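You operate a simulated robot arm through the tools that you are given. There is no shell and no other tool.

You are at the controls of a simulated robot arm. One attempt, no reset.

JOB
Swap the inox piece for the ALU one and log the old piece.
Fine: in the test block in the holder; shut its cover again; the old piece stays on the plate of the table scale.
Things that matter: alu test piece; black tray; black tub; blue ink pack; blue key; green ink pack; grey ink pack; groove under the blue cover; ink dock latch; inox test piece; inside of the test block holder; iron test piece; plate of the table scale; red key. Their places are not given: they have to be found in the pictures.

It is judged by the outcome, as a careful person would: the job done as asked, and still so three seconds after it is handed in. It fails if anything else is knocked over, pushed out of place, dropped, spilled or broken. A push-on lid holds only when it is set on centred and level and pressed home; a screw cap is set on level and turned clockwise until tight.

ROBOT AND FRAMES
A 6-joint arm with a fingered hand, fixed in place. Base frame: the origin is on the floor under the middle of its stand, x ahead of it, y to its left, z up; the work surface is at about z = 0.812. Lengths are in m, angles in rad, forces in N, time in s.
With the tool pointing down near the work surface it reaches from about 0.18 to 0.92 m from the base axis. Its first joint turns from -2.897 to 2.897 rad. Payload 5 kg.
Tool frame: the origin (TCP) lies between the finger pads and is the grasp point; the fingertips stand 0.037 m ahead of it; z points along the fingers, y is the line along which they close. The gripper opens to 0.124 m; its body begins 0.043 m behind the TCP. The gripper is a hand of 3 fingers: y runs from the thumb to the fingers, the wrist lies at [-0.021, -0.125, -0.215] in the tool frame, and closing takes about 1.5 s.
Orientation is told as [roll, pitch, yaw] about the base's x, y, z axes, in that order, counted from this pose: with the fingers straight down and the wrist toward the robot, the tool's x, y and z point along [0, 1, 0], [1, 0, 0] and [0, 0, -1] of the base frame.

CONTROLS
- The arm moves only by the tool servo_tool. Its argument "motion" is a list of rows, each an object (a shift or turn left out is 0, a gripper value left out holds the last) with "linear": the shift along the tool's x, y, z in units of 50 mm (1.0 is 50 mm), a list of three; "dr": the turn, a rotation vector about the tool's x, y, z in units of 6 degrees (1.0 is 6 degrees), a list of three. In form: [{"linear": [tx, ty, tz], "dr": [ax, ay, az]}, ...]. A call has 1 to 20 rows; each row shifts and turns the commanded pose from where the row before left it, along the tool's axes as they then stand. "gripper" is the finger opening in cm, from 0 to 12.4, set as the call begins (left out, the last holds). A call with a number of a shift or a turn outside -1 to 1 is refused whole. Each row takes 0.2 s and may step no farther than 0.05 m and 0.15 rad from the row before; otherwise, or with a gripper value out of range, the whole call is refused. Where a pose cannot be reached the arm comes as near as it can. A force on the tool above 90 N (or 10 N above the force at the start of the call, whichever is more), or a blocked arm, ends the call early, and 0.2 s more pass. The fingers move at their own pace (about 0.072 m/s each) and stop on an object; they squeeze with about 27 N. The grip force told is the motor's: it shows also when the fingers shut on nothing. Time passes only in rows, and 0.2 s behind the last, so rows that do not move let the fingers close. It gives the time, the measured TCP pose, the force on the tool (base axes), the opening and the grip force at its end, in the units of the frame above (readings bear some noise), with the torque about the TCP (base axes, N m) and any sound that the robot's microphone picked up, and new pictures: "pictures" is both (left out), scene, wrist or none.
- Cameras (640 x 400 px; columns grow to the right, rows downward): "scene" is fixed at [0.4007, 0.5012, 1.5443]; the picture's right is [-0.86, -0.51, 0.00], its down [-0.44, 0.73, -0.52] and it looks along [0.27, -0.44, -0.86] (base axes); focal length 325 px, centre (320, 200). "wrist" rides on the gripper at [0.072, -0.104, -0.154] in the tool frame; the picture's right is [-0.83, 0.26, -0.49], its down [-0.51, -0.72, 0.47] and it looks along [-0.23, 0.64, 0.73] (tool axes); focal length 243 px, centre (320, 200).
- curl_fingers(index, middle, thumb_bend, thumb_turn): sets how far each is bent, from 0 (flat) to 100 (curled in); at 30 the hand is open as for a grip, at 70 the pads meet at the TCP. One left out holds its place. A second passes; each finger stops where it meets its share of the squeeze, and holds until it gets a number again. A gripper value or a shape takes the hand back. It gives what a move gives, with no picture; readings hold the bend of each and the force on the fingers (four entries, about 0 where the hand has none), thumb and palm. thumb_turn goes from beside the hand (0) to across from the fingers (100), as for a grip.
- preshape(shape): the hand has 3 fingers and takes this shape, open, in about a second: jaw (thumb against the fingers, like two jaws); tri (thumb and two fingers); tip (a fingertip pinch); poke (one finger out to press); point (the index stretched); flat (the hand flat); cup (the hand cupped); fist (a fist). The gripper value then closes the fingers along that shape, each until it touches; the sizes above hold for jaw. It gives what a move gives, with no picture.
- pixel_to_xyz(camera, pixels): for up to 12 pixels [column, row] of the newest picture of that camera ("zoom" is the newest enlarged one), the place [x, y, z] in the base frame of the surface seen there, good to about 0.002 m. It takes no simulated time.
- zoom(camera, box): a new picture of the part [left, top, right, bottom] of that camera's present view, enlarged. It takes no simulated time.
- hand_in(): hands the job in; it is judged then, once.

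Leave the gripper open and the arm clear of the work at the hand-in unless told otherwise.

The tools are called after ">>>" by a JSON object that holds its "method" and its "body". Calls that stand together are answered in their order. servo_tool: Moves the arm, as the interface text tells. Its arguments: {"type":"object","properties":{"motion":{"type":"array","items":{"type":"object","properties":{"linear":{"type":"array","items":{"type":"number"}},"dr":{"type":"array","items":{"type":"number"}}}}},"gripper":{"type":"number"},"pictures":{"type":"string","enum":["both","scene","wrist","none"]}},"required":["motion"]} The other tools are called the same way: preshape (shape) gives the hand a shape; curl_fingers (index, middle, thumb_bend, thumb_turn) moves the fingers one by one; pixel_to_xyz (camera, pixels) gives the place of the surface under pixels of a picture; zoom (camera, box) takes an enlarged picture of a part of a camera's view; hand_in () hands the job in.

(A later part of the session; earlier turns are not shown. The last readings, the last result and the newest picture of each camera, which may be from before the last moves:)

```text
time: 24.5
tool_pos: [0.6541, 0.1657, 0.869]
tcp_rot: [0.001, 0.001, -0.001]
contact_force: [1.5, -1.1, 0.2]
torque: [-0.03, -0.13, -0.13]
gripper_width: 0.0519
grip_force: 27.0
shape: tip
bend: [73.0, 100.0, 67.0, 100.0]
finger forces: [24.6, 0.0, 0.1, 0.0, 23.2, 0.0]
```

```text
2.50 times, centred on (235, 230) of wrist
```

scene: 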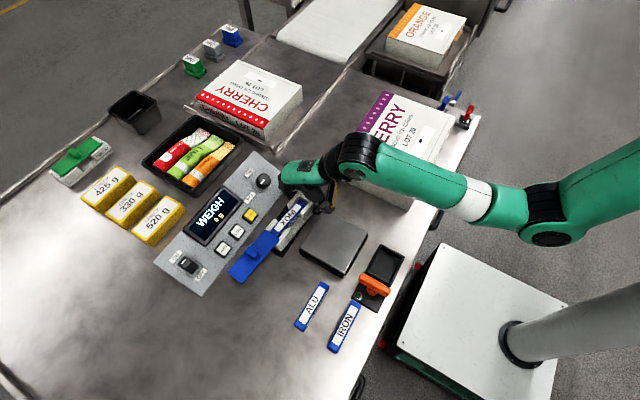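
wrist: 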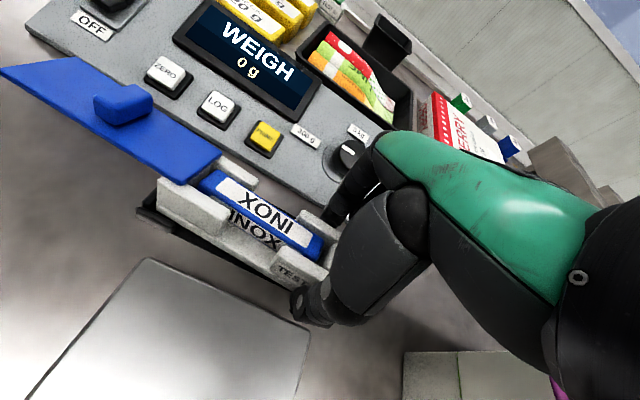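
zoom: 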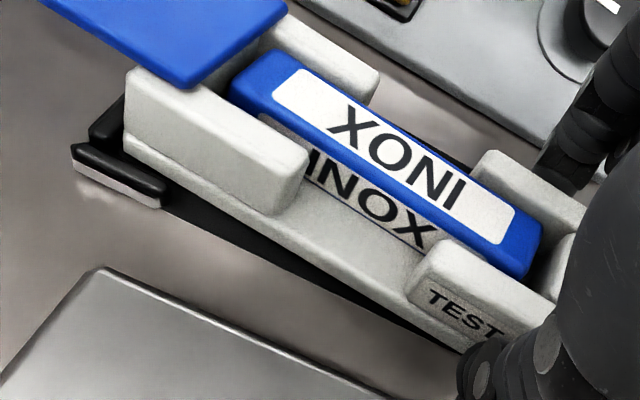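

The block lies about 0.09 rad clockwise with its right end about 12 mm toward the robot. I'll lift 2.5 mm, then turn it +0.09 rad while shifting +x 12 mm to bring it back over the holder.

>>> {"method": "servo_tool", "body": {"motion": [{"linear": [0, 0, -0.05]}, {"linear": [0, 0.06, 0], "dr": [0, 0, -0.21]}, {"linear": [0, 0.06, 0], "dr": [0, 0, -0.21]}, {"linear": [0, 0.06, 0], "dr": [0, 0, -0.21]}, {"linear": [0, 0.06, 0], "dr": [0, 0, -0.21]}, {}], "pictures": "both"}}

>>> {"method": "zoom", "body": {"camera": "wrist", "box": [130, 150, 340, 310]}}

>>> {"method": "zoom", "body": {"camera": "scene", "box": [240, 160, 340, 260]}}

```text
time: 25.9
tool_pos: [0.6654, 0.1654, 0.8707]
tcp_rot: [0.0, -0.001, 0.087]
contact_force: [-0.2, -0.1, 0.0]
torque: [-0.05, -0.06, -0.02]
gripper_width: 0.0521
grip_force: 26.8
shape: tip
bend: [73.0, 100.0, 67.0, 100.0]
finger forces: [24.7, 0.0, 0.1, 0.0, 24.4, 0.1]
```

scene: 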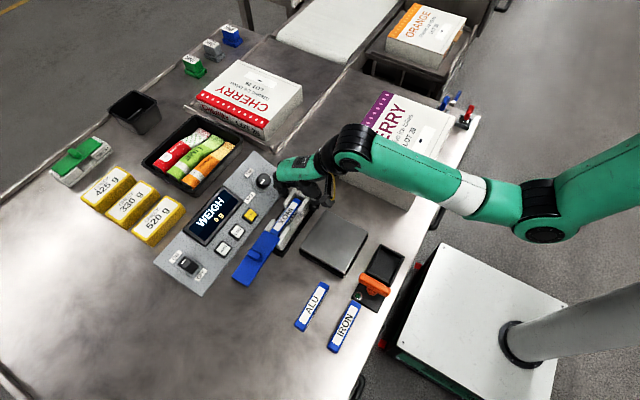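
wrist: 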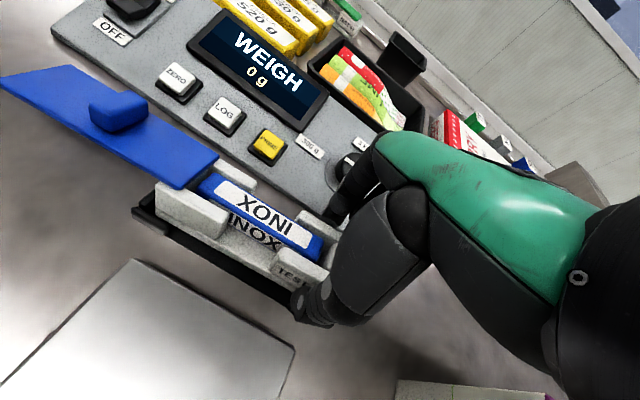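

```text
2.50 times, centred on (235, 230) of wrist
```

zoom: 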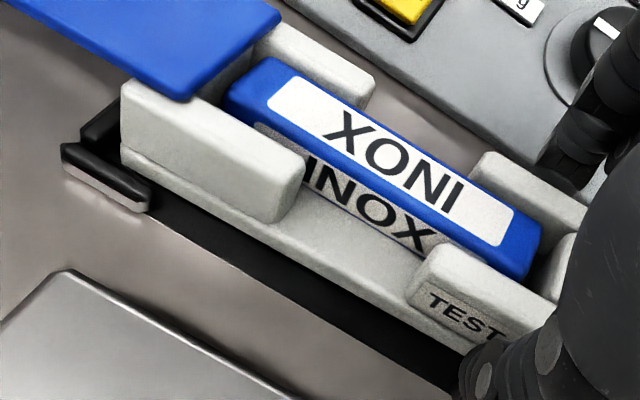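

```text
4.00 times, centred on (290, 210) of scene
```

zoom: 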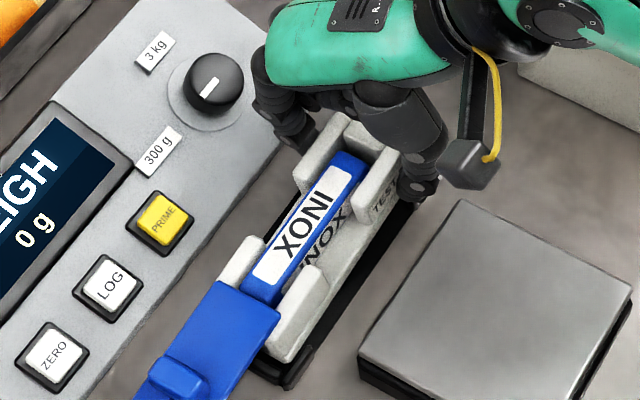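

The block now lines up with the holder. I'll measure it again, and then open so it drops the last 1 or 2 mm.

>>> {"method": "pixel_to_xyz", "body": {"camera": "wrist", "pixels": [[162, 188], [158, 200], [222, 217], [218, 230], [288, 262], [280, 276], [236, 172], [255, 185], [310, 215], [205, 242], [250, 268], [140, 215]]}}

>>> {"method": "pixel_to_xyz", "body": {"camera": "wrist", "pixels": [[240, 215], [220, 200], [300, 235], [190, 220], [230, 250], [265, 280], [170, 230], [175, 218]]}}

```text
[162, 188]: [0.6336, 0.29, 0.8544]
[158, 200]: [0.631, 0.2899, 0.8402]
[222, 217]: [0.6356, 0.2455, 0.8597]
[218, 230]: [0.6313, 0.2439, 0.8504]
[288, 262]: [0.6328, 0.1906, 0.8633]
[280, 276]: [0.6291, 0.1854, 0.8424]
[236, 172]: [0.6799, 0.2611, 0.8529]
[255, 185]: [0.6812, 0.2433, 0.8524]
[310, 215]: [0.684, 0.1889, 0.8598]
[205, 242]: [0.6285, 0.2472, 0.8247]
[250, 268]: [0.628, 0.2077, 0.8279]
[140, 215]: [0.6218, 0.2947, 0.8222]
```

```text
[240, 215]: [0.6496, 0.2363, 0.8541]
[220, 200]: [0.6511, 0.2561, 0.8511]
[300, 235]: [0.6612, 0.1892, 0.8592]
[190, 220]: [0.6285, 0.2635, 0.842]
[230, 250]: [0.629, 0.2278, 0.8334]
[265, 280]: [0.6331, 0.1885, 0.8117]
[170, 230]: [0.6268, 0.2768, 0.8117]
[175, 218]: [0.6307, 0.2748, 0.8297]
```

Front face x≈0.631 at both ends, so the yaw is about 0 and it is centred. The right end is still about 8 to 10 mm high in my grip. I'll lower it in 2 mm steps until it takes load.

>>> {"method": "servo_tool", "body": {"motion": [{"linear": [0, 0, 0.04]}, {"linear": [0, 0, 0.04]}, {"linear": [0, 0, 0.04]}, {}], "pictures": "wrist"}}

>>> {"method": "zoom", "body": {"camera": "wrist", "box": [130, 150, 340, 310]}}

>>> {"method": "pixel_to_xyz", "body": {"camera": "wrist", "pixels": [[162, 188], [222, 217], [288, 262], [310, 215], [255, 185], [240, 215]]}}

```text
time: 26.9
tool_pos: [0.6661, 0.1664, 0.865]
tcp_rot: [0.001, -0.001, 0.089]
contact_force: [0.2, -0.3, 0.1]
torque: [0.02, -0.06, 0.01]
gripper_width: 0.052
grip_force: 27.3
shape: tip
bend: [73.0, 100.0, 67.0, 100.0]
finger forces: [24.7, 0.0, 0.1, 0.1, 24.4, 0.1]
```

wrist: 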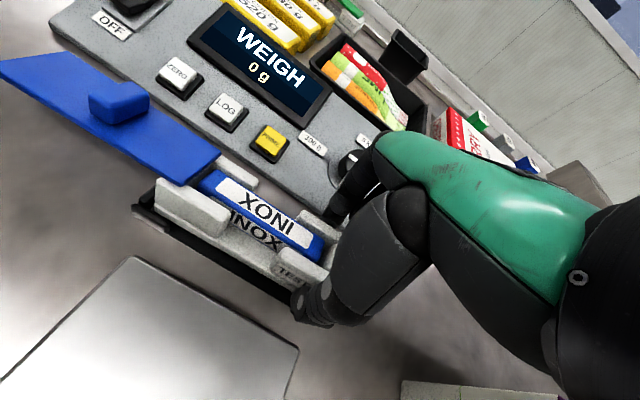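

```text
2.50 times, centred on (235, 230) of wrist
```

zoom: 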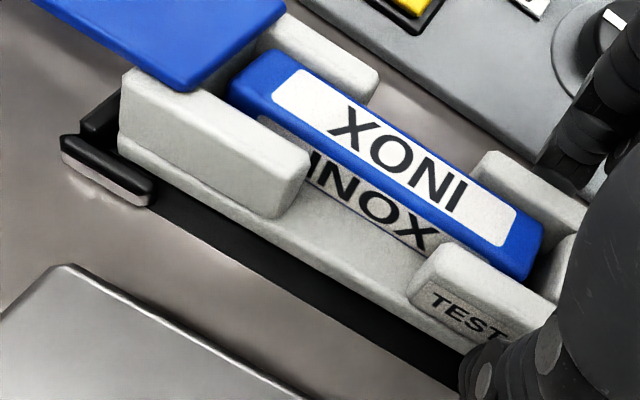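

```text
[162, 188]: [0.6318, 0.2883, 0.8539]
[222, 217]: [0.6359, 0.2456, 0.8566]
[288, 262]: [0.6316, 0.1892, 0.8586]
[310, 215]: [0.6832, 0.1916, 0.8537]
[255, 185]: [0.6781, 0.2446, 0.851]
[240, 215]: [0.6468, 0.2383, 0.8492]
```

The right end came down about 5 mm. The front is still about 5 mm higher than the back, so I'll keep lowering 2 mm at a time.

>>> {"method": "servo_tool", "body": {"motion": [{"linear": [0, 0, 0.04]}, {"linear": [0, 0, 0.04]}, {}], "pictures": "wrist"}}

>>> {"method": "zoom", "body": {"camera": "wrist", "box": [130, 150, 340, 310]}}

>>> {"method": "pixel_to_xyz", "body": {"camera": "wrist", "pixels": [[162, 188], [222, 217], [288, 262], [310, 215], [255, 185], [240, 215], [205, 242], [250, 268], [230, 250], [140, 215]]}}

```text
time: 27.7
tool_pos: [0.6672, 0.1668, 0.8634]
tcp_rot: [0.0, -0.006, 0.087]
contact_force: [0.1, -2.6, 13.7]
torque: [-0.07, -0.47, -0.05]
gripper_width: 0.0522
grip_force: 27.5
shape: tip
bend: [73.0, 100.0, 67.0, 100.0]
finger forces: [40.5, 0.1, 0.0, 0.0, 26.3, 0.0]
```

wrist: 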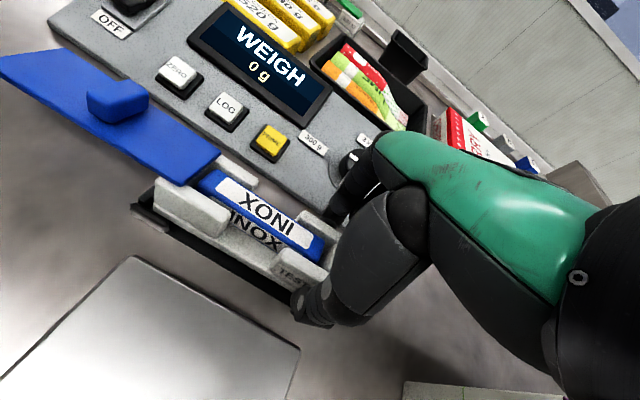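

```text
2.50 times, centred on (235, 230) of wrist
```

zoom: 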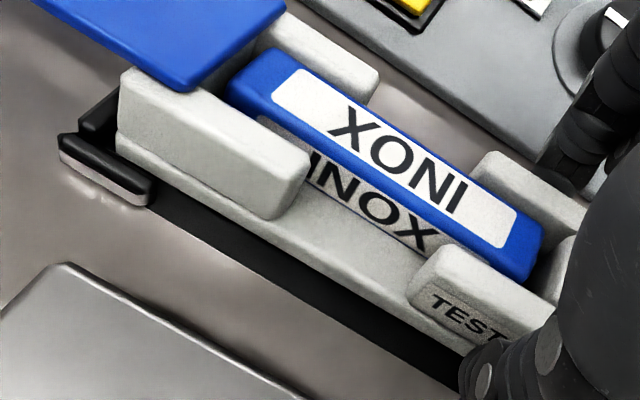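

```text
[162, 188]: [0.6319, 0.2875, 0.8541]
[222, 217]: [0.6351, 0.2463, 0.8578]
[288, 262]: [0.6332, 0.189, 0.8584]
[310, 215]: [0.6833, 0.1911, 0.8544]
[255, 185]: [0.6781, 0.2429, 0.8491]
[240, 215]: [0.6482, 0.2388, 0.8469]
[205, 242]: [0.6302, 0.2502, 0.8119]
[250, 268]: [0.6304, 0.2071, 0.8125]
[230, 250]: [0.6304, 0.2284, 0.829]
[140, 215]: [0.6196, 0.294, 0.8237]
```

The extra force is on the index side, at x≈0.70: the index tip has met the holder's back rim (z≈0.825) and blocks the last few mm. I'll back up 2 mm and open to 6.2 cm, so the block settles while the thumb stays clear of the scale plate.

>>> {"method": "servo_tool", "body": {"motion": [{"linear": [0, 0, -0.06]}, {}], "pictures": "none"}}

>>> {"method": "servo_tool", "body": {"motion": [{}, {}, {}], "gripper": 6.2, "pictures": "both"}}

>>> {"method": "zoom", "body": {"camera": "wrist", "box": [130, 150, 340, 310]}}

>>> {"method": "pixel_to_xyz", "body": {"camera": "wrist", "pixels": [[162, 188], [222, 217], [288, 262], [310, 215], [255, 185], [240, 215], [205, 242], [250, 268], [230, 250], [140, 215]]}}

```text
time: 28.3
tool_pos: [0.6641, 0.1671, 0.8635]
tcp_rot: [0.001, 0.001, 0.089]
contact_force: [4.0, 2.6, 0.5]
torque: [0.12, -0.27, -0.06]
gripper_width: 0.0518
grip_force: 27.6
shape: tip
bend: [73.0, 100.0, 67.0, 100.0]
finger forces: [29.7, 0.0, 0.0, 0.0, 23.9, 0.1]
```

```text
time: 29.1
tool_pos: [0.6648, 0.1662, 0.8646]
tcp_rot: [0.0, 0.001, 0.085]
contact_force: [-1.7, -0.1, -1.0]
torque: [0.02, 0.03, -0.01]
gripper_width: 0.0621
grip_force: 0.0
shape: tip
bend: [73.0, 98.0, 69.0, 100.0]
finger forces: [0.0, 0.1, 0.1, 0.1, 1.0, 0.0]
```

scene: 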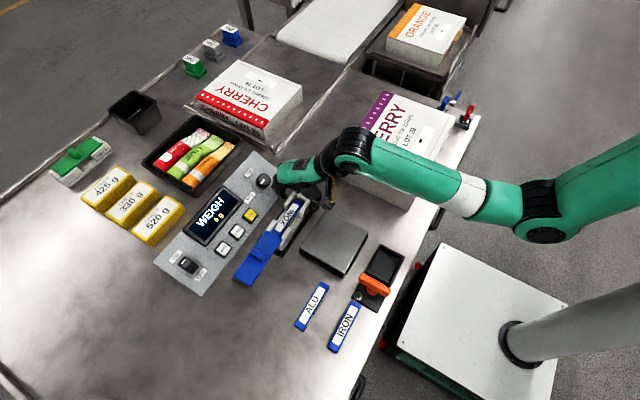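
wrist: 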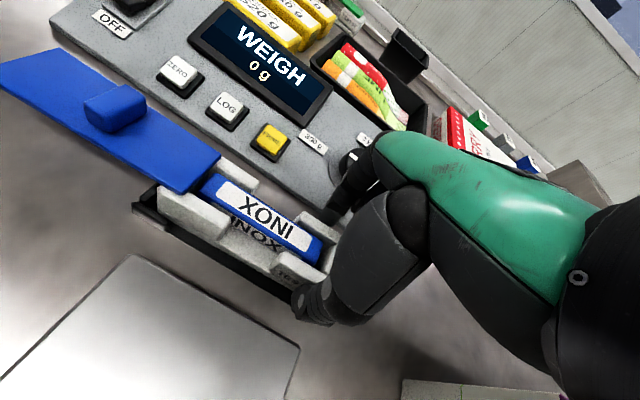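

```text
2.50 times, centred on (235, 230) of wrist
```

zoom: 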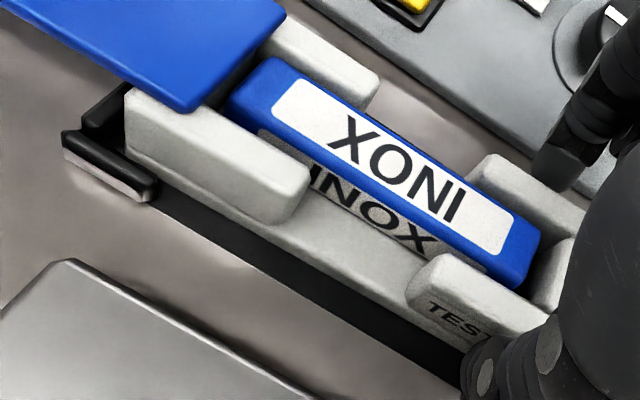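

```text
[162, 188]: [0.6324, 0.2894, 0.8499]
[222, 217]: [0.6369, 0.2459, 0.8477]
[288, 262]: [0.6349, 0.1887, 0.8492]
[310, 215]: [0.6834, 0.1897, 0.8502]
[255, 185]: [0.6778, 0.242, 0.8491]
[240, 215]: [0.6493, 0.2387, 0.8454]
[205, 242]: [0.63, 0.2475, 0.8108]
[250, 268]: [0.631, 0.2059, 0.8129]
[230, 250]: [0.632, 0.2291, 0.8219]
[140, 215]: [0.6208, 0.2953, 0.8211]
```

All four wall tops now read 0.849–0.850, so the block is level and seated in the holder, and the scale shows 0 g. I'll rise straight up 5 cm, undo the yaw, and look at INOX from there.

>>> {"method": "servo_tool", "body": {"motion": [{"linear": [0, 0, -0.2]}, {"linear": [0, 0, -0.4]}, {"linear": [0, 0, -0.4]}, {"linear": [0, -0.1, -0.2], "dr": [0, 0, 0.42]}, {"linear": [-0.1, 0, 0], "dr": [0, 0, 0.42]}, {}], "gripper": 6.2, "pictures": "both"}}

>>> {"method": "zoom", "body": {"camera": "wrist", "box": [120, 170, 340, 330]}}

>>> {"method": "zoom", "body": {"camera": "scene", "box": [240, 180, 340, 280]}}

```text
time: 30.5
tool_pos: [0.6613, 0.1608, 0.925]
tcp_rot: [0.0, 0.001, 0.0]
contact_force: [0.7, 0.1, 0.6]
torque: [-0.02, -0.01, -0.04]
gripper_width: 0.0618
grip_force: 0.1
shape: tip
bend: [73.0, 98.0, 69.0, 100.0]
finger forces: [0.1, 0.1, 0.0, 0.0, 0.0, 0.1]
```

scene: 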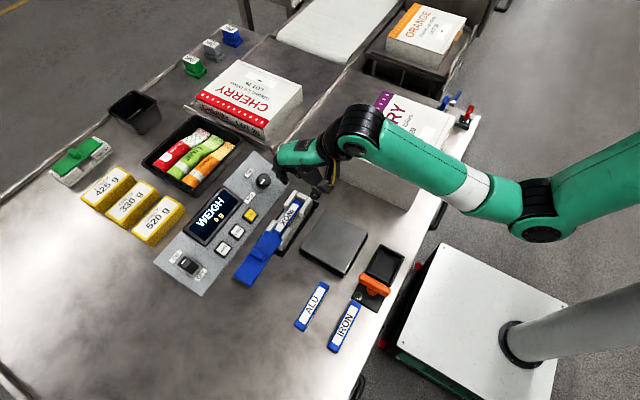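
wrist: 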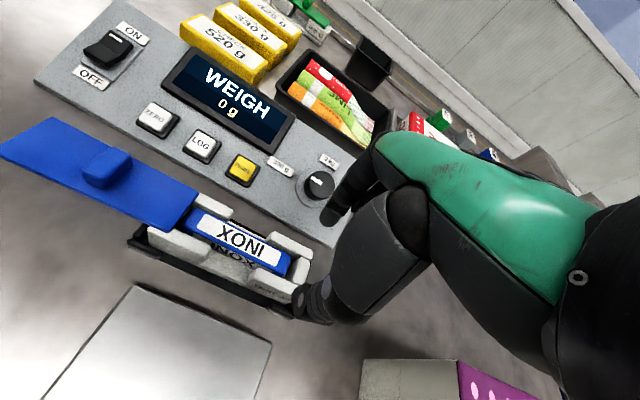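

```text
2.50 times, centred on (230, 250) of wrist
```

zoom: 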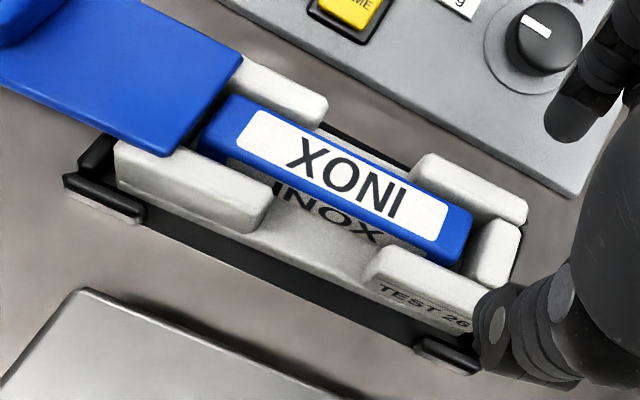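

```text
4.00 times, centred on (290, 230) of scene
```

zoom: 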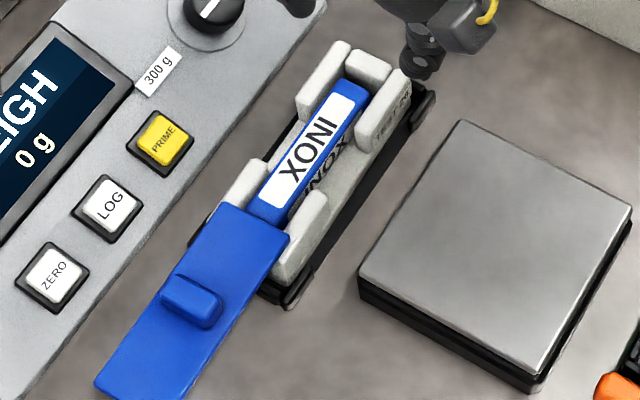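

The block sits level in the holder. Now I'll measure INOX: its ends, width, the cover's edge and the finger gaps.

>>> {"method": "pixel_to_xyz", "body": {"camera": "wrist", "pixels": [[174, 230], [197, 199], [186, 225], [196, 209], [290, 262], [284, 274], [236, 235], [242, 228], [228, 243], [289, 256], [281, 268], [198, 226]]}}

>>> {"method": "zoom", "body": {"camera": "wrist", "box": [165, 190, 245, 260]}}

>>> {"method": "pixel_to_xyz", "body": {"camera": "scene", "pixels": [[304, 207], [308, 202], [288, 237], [294, 222], [300, 218], [292, 228], [304, 201], [310, 205], [285, 232], [290, 235]]}}

```text
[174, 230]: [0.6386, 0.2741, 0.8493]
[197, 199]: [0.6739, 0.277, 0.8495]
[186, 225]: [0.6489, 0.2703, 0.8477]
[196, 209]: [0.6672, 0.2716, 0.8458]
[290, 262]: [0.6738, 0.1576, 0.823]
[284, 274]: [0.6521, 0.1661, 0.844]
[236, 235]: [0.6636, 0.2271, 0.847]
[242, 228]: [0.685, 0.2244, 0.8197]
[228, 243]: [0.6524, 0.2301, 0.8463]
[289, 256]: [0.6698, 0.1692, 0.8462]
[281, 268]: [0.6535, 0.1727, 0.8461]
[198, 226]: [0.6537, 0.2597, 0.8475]
```

```text
5.71 times, centred on (205, 225) of wrist
```

zoom: 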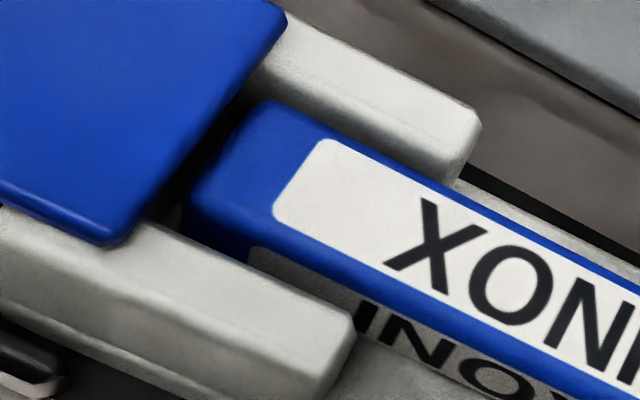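

```text
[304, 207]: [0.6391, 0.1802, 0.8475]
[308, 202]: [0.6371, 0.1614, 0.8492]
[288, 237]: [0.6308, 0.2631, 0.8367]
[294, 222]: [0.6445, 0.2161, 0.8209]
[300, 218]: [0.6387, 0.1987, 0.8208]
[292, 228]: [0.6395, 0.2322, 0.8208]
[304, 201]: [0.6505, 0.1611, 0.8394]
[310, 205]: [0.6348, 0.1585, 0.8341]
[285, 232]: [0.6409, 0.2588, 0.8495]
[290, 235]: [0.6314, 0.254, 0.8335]
```

INOX spans x≈0.650–0.671 and y≈0.168–0.271, with its top at z≈0.847. The cover edge is at y≈0.275, so the piece is just clear of it. The finger gap is about y 0.195–0.245 with its floor at z≈0.821. I'll go above the gap at (0.665, 0.2195) with the fingers open 5 cm.

>>> {"method": "servo_tool", "body": {"motion": [{"linear": [0.6, 0.04, 0]}, {"linear": [0.57, 0.04, 0]}, {"linear": [0, 0, 0.3]}, {}, {}], "gripper": 5, "pictures": "both"}}

>>> {"method": "zoom", "body": {"camera": "wrist", "box": [220, 180, 400, 330]}}

>>> {"method": "zoom", "body": {"camera": "scene", "box": [240, 160, 340, 260]}}

```text
time: 31.7
tool_pos: [0.664, 0.2192, 0.9085]
tcp_rot: [0.0, -0.001, 0.0]
contact_force: [0.4, -0.4, 0.1]
torque: [0.0, 0.0, 0.02]
gripper_width: 0.0508
grip_force: 0.1
shape: tip
bend: [73.0, 98.0, 72.0, 100.0]
finger forces: [0.0, 0.0, 0.0, 0.0, 0.0, 0.0]
```

scene: 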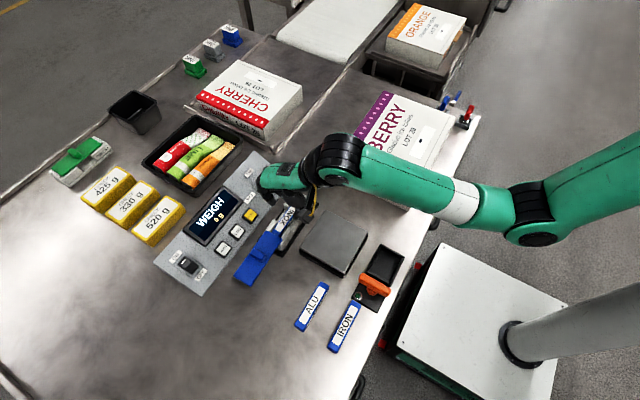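
wrist: 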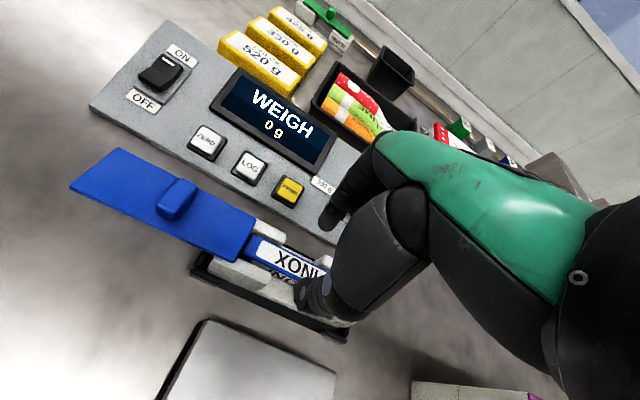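

```text
2.67 times, centred on (310, 255) of wrist
```

zoom: 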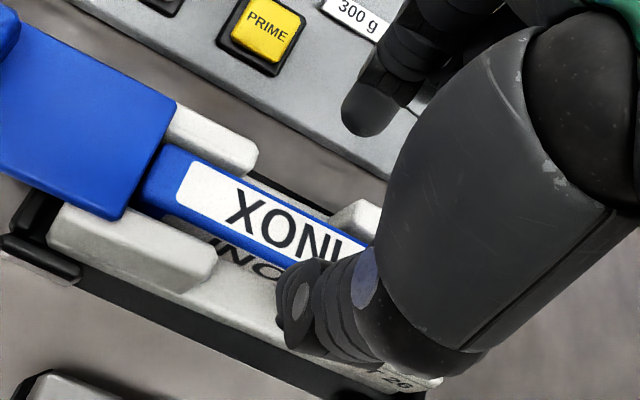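

```text
4.00 times, centred on (290, 210) of scene
```

zoom: 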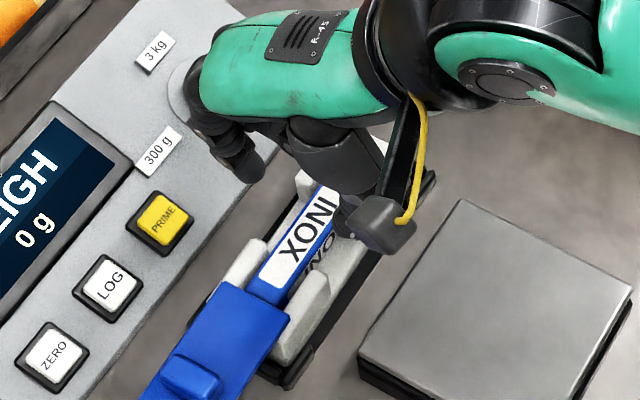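

The thumb is above the front ledge and the index behind. I'll check the tip centring before descending.

>>> {"method": "pixel_to_xyz", "body": {"camera": "wrist", "pixels": [[299, 292], [297, 302], [305, 280], [326, 222], [322, 228], [332, 228], [300, 308], [320, 218]]}}

>>> {"method": "pixel_to_xyz", "body": {"camera": "scene", "pixels": [[280, 203], [276, 198], [282, 200], [302, 211], [304, 215], [301, 208]]}}

```text
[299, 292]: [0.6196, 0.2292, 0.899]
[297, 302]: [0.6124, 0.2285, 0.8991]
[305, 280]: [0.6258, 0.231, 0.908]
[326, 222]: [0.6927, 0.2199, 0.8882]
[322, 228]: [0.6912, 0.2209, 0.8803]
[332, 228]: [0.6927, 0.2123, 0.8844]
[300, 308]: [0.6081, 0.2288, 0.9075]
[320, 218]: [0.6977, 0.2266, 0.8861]
```

```text
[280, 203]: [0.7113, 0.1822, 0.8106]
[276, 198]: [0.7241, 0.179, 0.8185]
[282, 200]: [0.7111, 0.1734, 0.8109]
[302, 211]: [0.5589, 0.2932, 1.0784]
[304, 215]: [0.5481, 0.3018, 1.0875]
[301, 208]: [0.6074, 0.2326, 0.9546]
```

The tips straddle INOX evenly, centred at about x 0.659. I'll descend 42 mm to TCP z≈0.866.

>>> {"method": "servo_tool", "body": {"motion": [{"linear": [0, 0.01, 0.2]}, {"linear": [0, 0.01, 0.2]}, {"linear": [0, 0, 0.2]}, {"linear": [0, 0, 0.15]}, {"linear": [0, 0, 0.1]}, {}], "gripper": 5, "pictures": "both"}}

>>> {"method": "zoom", "body": {"camera": "wrist", "box": [220, 180, 400, 330]}}

>>> {"method": "zoom", "body": {"camera": "scene", "box": [240, 160, 340, 260]}}

```text
time: 33.1
tool_pos: [0.6659, 0.2186, 0.8662]
tcp_rot: [0.001, 0.001, 0.0]
contact_force: [0.2, -0.2, 0.6]
torque: [-0.01, 0.02, 0.04]
gripper_width: 0.0505
grip_force: 0.0
shape: tip
bend: [73.0, 98.0, 72.0, 100.0]
finger forces: [0.0, 0.0, 0.0, 0.0, 0.1, 0.0]
```

scene: 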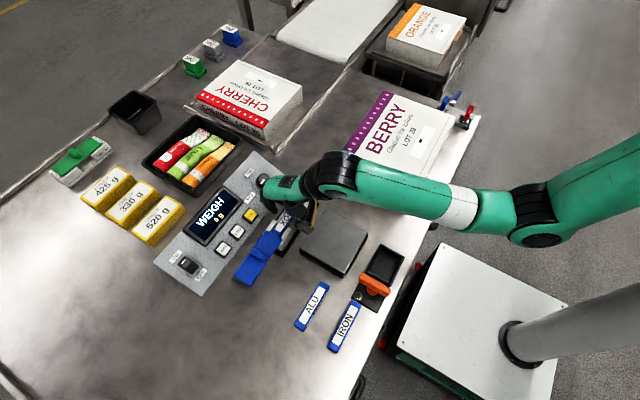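
wrist: 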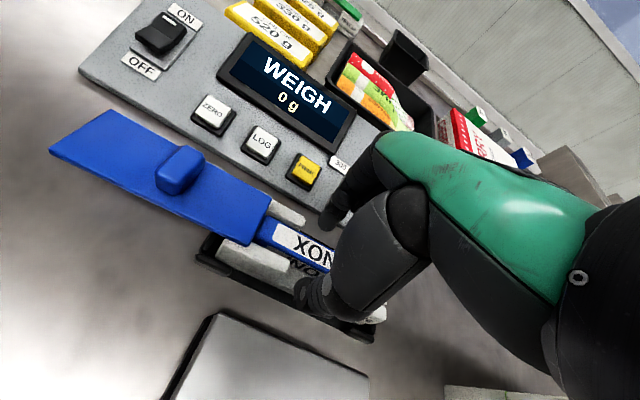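

```text
2.67 times, centred on (310, 255) of wrist
```

zoom: 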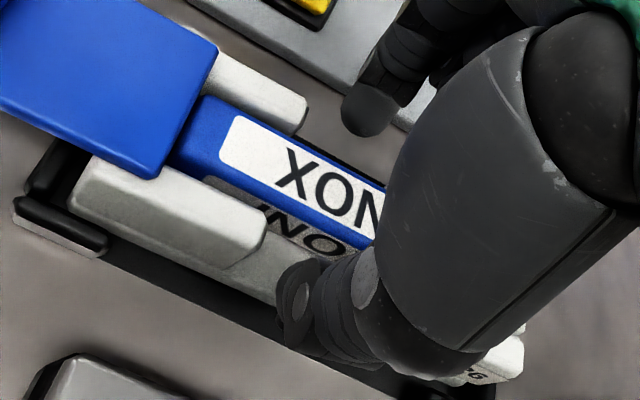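

```text
4.00 times, centred on (290, 210) of scene
```

zoom: 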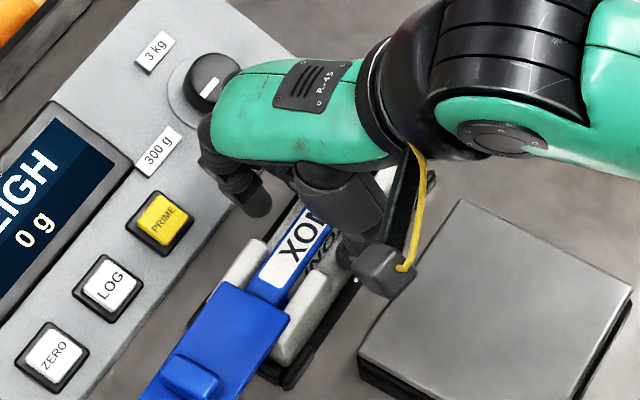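

There's no contact, and the fingers are in the gap on both sides. I'll close on INOX.

>>> {"method": "servo_tool", "body": {"motion": [{}, {}, {}, {}, {}], "gripper": 0, "pictures": "both"}}

>>> {"method": "zoom", "body": {"camera": "wrist", "box": [220, 180, 400, 330]}}

>>> {"method": "zoom", "body": {"camera": "scene", "box": [240, 160, 340, 260]}}

```text
time: 34.3
tool_pos: [0.6651, 0.2193, 0.8684]
tcp_rot: [0.0, 0.0, 0.001]
contact_force: [-1.9, -0.2, -0.3]
torque: [-0.02, 0.02, -0.03]
gripper_width: 0.0185
grip_force: 26.7
shape: tip
bend: [71.0, 100.0, 74.0, 100.0]
finger forces: [23.4, 0.1, 0.0, 0.0, 24.4, 0.1]
```

scene: 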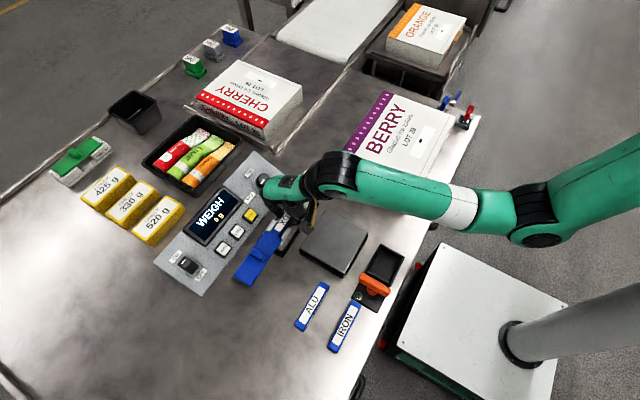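
wrist: 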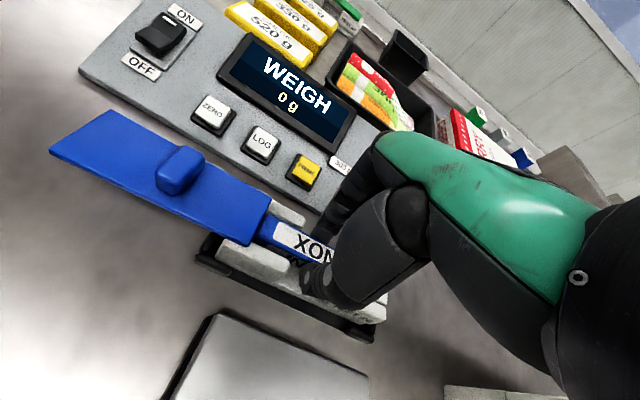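

```text
2.67 times, centred on (310, 255) of wrist
```

zoom: 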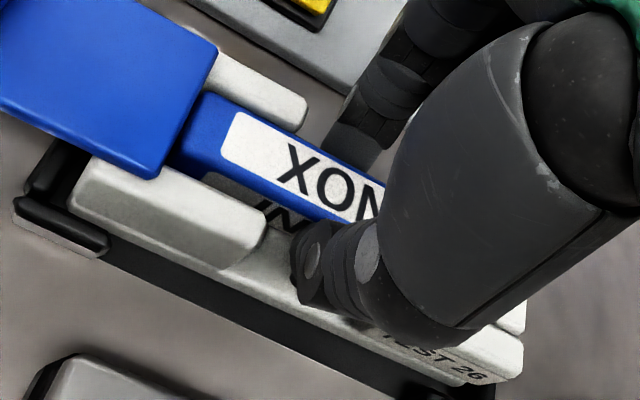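

```text
4.00 times, centred on (290, 210) of scene
```

zoom: 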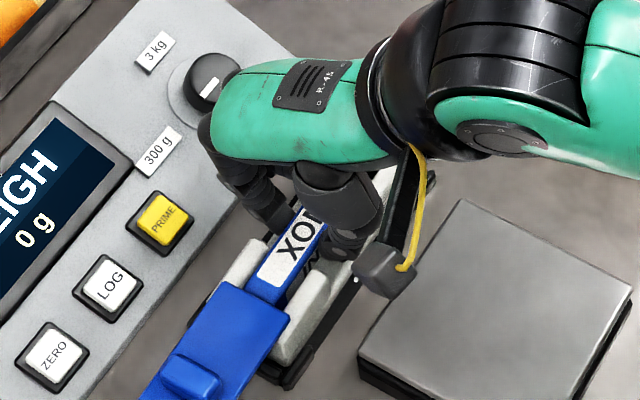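

INOX is held (18.5 mm, about 24 N each side). I'll lift 10 mm slowly, checking that only the piece comes up.

>>> {"method": "servo_tool", "body": {"motion": [{"linear": [0, 0, -0.05]}, {"linear": [0, 0, -0.05]}, {"linear": [0, 0, -0.05]}, {"linear": [0, 0, -0.05]}, {}], "pictures": "both"}}

>>> {"method": "zoom", "body": {"camera": "wrist", "box": [220, 180, 400, 330]}}

>>> {"method": "zoom", "body": {"camera": "scene", "box": [240, 160, 340, 260]}}

```text
time: 35.5
tool_pos: [0.666, 0.2194, 0.8762]
tcp_rot: [0.001, 0.0, -0.002]
contact_force: [-2.2, 0.0, -1.5]
torque: [0.0, 0.06, -0.04]
gripper_width: 0.0185
grip_force: 26.8
shape: tip
bend: [71.0, 100.0, 74.0, 100.0]
finger forces: [23.3, 0.0, 0.0, 0.0, 25.2, 0.1]
```

scene: 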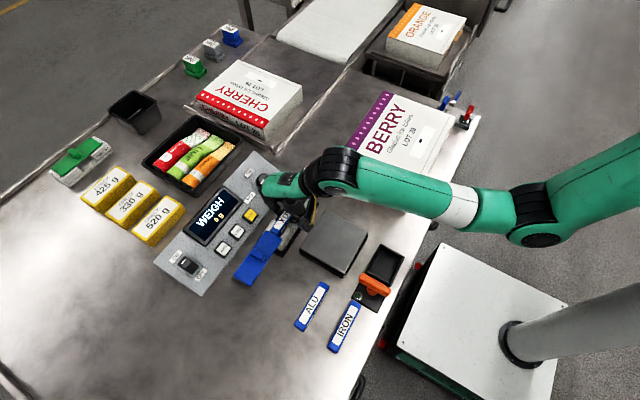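
wrist: 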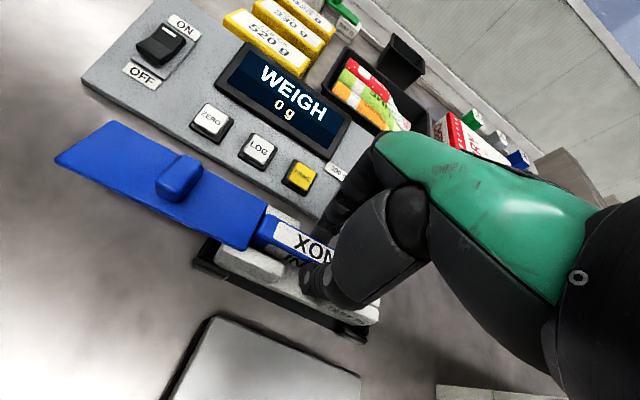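

```text
2.67 times, centred on (310, 255) of wrist
```

zoom: 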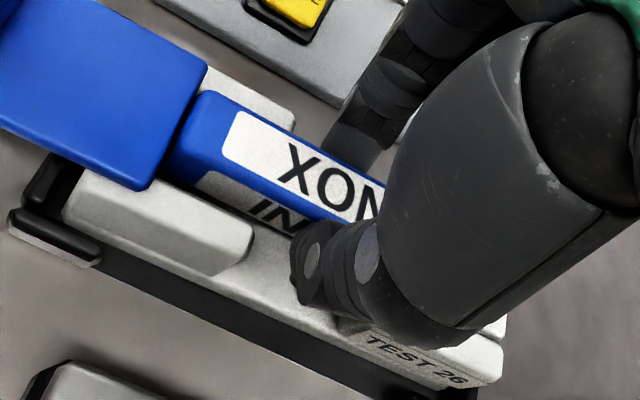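

```text
4.00 times, centred on (290, 210) of scene
```

zoom: 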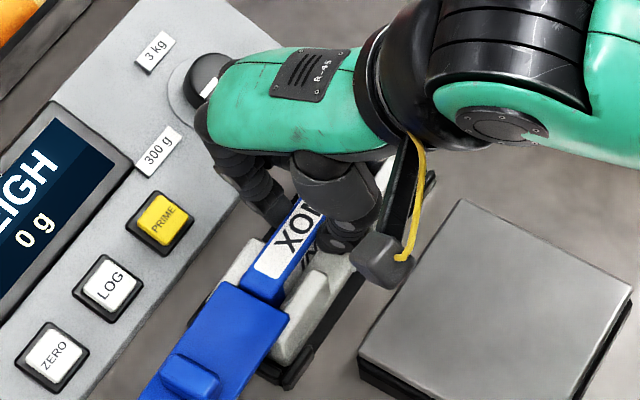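

The piece is coming up and the block stays put. I'll continue lifting to about TCP z 0.95, well above everything here.

>>> {"method": "servo_tool", "body": {"motion": [{"linear": [0, 0, -0.1]}, {"linear": [0, 0, -0.15]}, {"linear": [0, 0, -0.25]}, {"linear": [0, 0, -0.4]}, {"linear": [0, 0, -0.5]}, {}], "pictures": "both"}}

>>> {"method": "zoom", "body": {"camera": "wrist", "box": [190, 180, 400, 330]}}

>>> {"method": "zoom", "body": {"camera": "scene", "box": [240, 140, 360, 280]}}

```text
time: 36.9
tool_pos: [0.6665, 0.2189, 0.9471]
tcp_rot: [0.0, 0.0, 0.0]
contact_force: [-0.4, 0.4, -1.0]
torque: [0.0, -0.01, -0.01]
gripper_width: 0.0183
grip_force: 27.0
shape: tip
bend: [71.0, 100.0, 74.0, 100.0]
finger forces: [24.5, 0.0, 0.0, 0.0, 24.5, 0.0]
```

scene: 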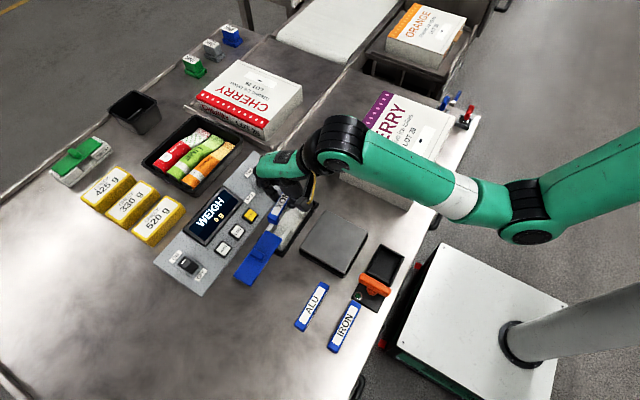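
wrist: 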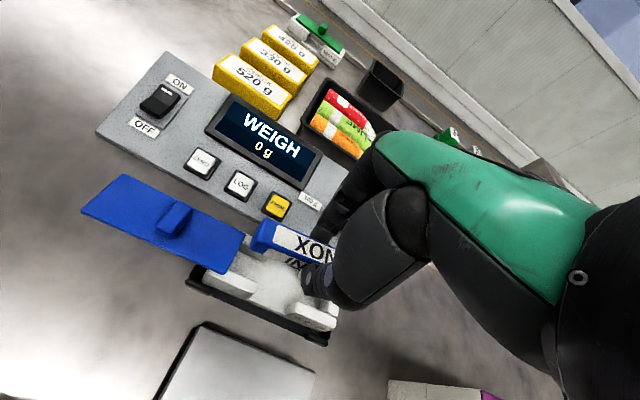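

```text
2.67 times, centred on (295, 255) of wrist
```

zoom: 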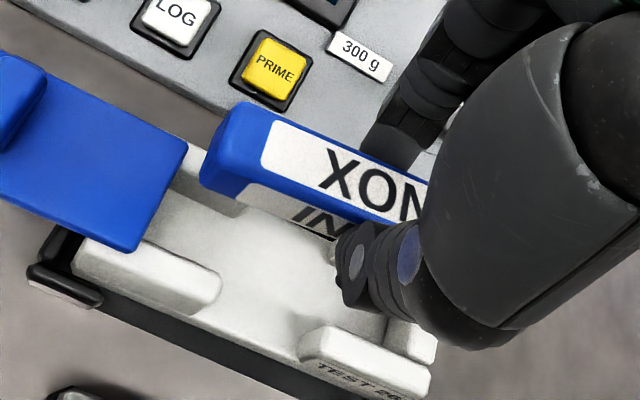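

```text
2.86 times, centred on (300, 210) of scene
```

zoom: 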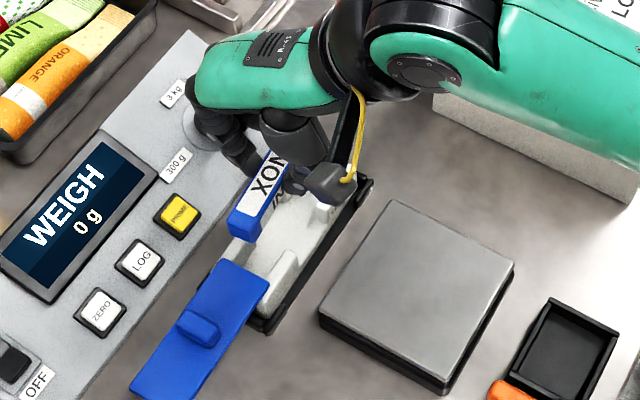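

INOX is free (about 1 N, so well under 300 g). Now I'll measure the scale plate's corners, to set the piece down in its middle.

>>> {"method": "pixel_to_xyz", "body": {"camera": "scene", "pixels": [[327, 212], [366, 233], [341, 272], [303, 249], [335, 241], [315, 230], [346, 222], [322, 262], [355, 252]]}}

>>> {"method": "zoom", "body": {"camera": "scene", "box": [290, 200, 380, 290]}}

```text
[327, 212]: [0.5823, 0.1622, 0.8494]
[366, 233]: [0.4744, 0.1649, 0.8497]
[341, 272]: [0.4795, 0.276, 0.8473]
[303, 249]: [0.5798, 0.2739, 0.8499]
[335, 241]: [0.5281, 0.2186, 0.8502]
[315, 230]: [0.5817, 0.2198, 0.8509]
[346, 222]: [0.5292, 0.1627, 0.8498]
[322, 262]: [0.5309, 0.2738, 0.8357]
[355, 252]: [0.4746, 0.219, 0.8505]
```

```text
4.44 times, centred on (335, 245) of scene
```

zoom: 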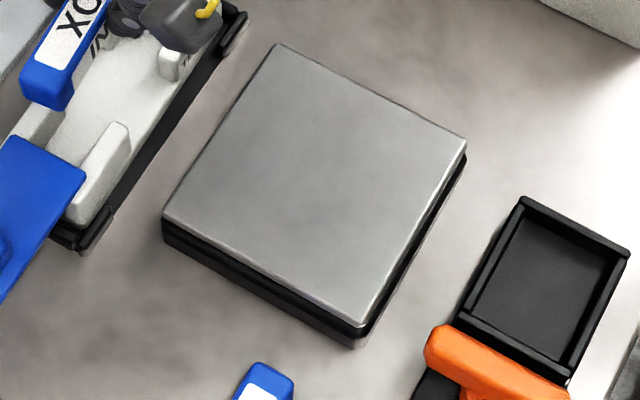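

The plate spans x 0.472–0.584 and y 0.160–0.276 at z≈0.850. INOX's bottom is about 44 mm under the TCP. I'll carry it over the middle (TCP x≈0.533, y≈0.218) and lower it to just above the plate.

>>> {"method": "servo_tool", "body": {"motion": [{"linear": [0, -0.6, 0]}, {"linear": [0, -0.7, 0]}, {"linear": [0, -0.7, 0]}, {"linear": [0, -0.66, 0]}, {"linear": [0, 0, 0.4]}, {"linear": [0, 0, 0.3]}, {"linear": [0, 0, 0.2]}, {}], "pictures": "both"}}

>>> {"method": "zoom", "body": {"camera": "wrist", "box": [190, 180, 400, 350]}}

>>> {"method": "zoom", "body": {"camera": "scene", "box": [270, 170, 390, 290]}}

```text
time: 38.7
tool_pos: [0.5319, 0.2179, 0.9017]
tcp_rot: [-0.001, -0.001, 0.002]
contact_force: [0.0, 0.7, -0.5]
torque: [0.05, 0.02, -0.05]
gripper_width: 0.0184
grip_force: 26.6
shape: tip
bend: [71.0, 100.0, 74.0, 100.0]
finger forces: [24.5, 0.0, 0.0, 0.1, 24.5, 0.0]
```

scene: 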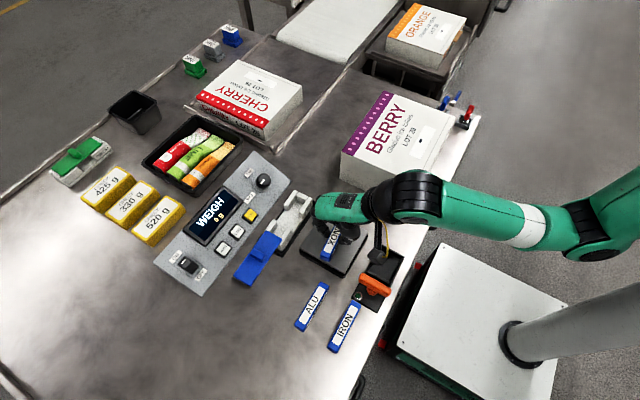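
wrist: 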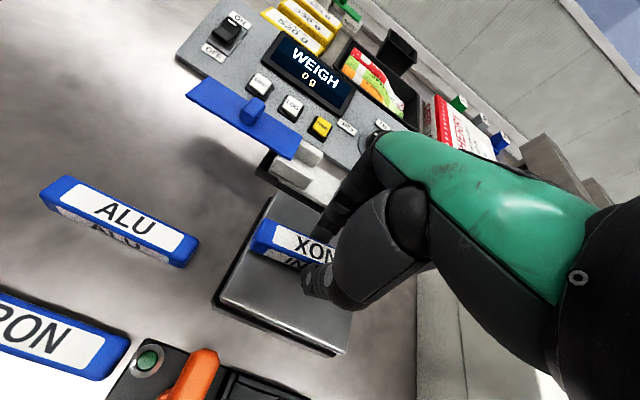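

```text
2.35 times, centred on (295, 265) of wrist
```

zoom: 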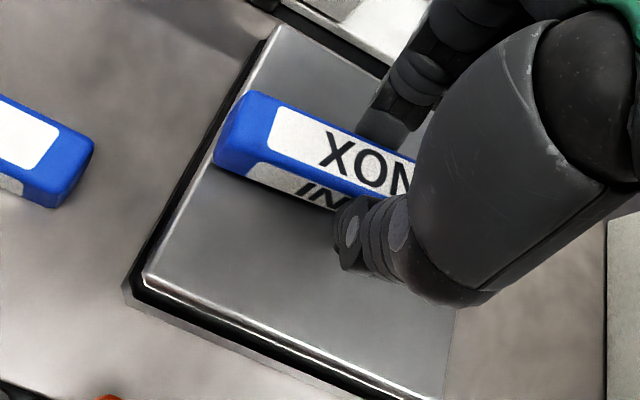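

```text
3.33 times, centred on (330, 230) of scene
```

zoom: 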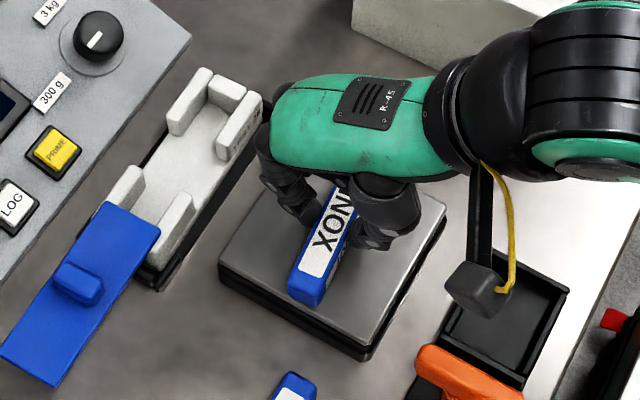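

INOX hangs level over the plate. I'll check its height, then lower in small steps until it rests.

>>> {"method": "pixel_to_xyz", "body": {"camera": "wrist", "pixels": [[268, 225], [285, 232], [265, 243], [290, 255], [256, 246]]}}

>>> {"method": "servo_tool", "body": {"motion": [{"linear": [0, 0, 0.06]}, {"linear": [0, 0, 0.04]}, {}], "pictures": "both"}}

>>> {"method": "zoom", "body": {"camera": "scene", "box": [180, 170, 390, 290]}}

```text
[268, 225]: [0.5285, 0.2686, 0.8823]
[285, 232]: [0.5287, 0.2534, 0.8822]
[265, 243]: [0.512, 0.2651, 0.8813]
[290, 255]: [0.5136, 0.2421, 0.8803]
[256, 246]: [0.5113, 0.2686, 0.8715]
```

```text
time: 39.5
tool_pos: [0.5334, 0.2183, 0.896]
tcp_rot: [0.0, 0.001, 0.002]
contact_force: [0.1, -0.6, -0.9]
torque: [0.01, 0.02, 0.02]
gripper_width: 0.0186
grip_force: 26.5
shape: tip
bend: [71.0, 100.0, 74.0, 100.0]
finger forces: [24.5, 0.1, 0.0, 0.1, 24.5, 0.0]
```

scene: 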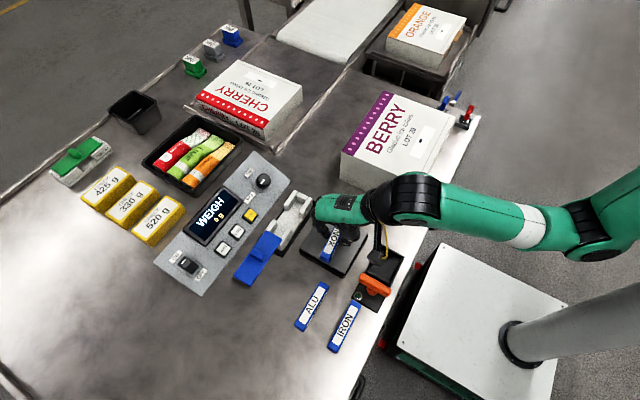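
wrist: 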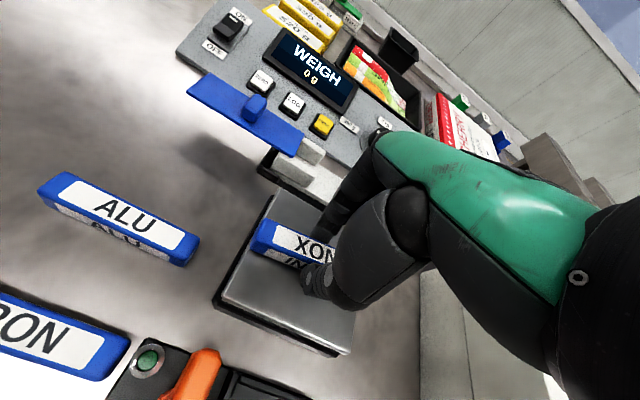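

```text
3.05 times, centred on (285, 230) of scene
```

zoom: 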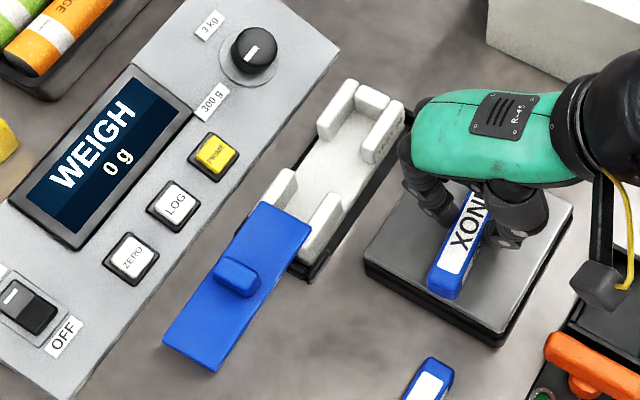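

Still 0 g. I'll lower further in 1 mm steps.

>>> {"method": "servo_tool", "body": {"motion": [{"linear": [0, 0, 0.02]}, {"linear": [0, 0, 0.02]}, {}], "pictures": "scene"}}

>>> {"method": "zoom", "body": {"camera": "scene", "box": [180, 170, 390, 290]}}

```text
time: 40.3
tool_pos: [0.5327, 0.2192, 0.8954]
tcp_rot: [0.0, -0.001, -0.002]
contact_force: [-0.3, -0.4, 2.3]
torque: [0.02, 0.02, 0.02]
gripper_width: 0.0183
grip_force: 27.2
shape: tip
bend: [71.0, 100.0, 74.0, 100.0]
finger forces: [24.6, 0.0, 0.0, 0.0, 25.1, 0.0]
```

scene: 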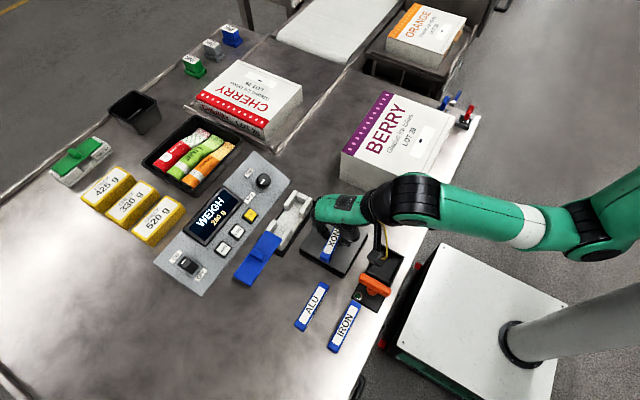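

```text
3.05 times, centred on (285, 230) of scene
```

zoom: 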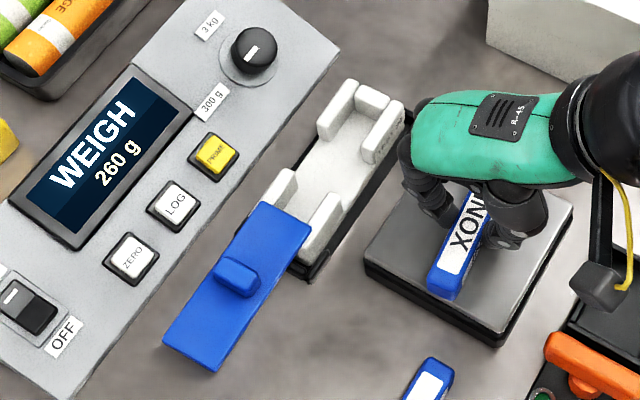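

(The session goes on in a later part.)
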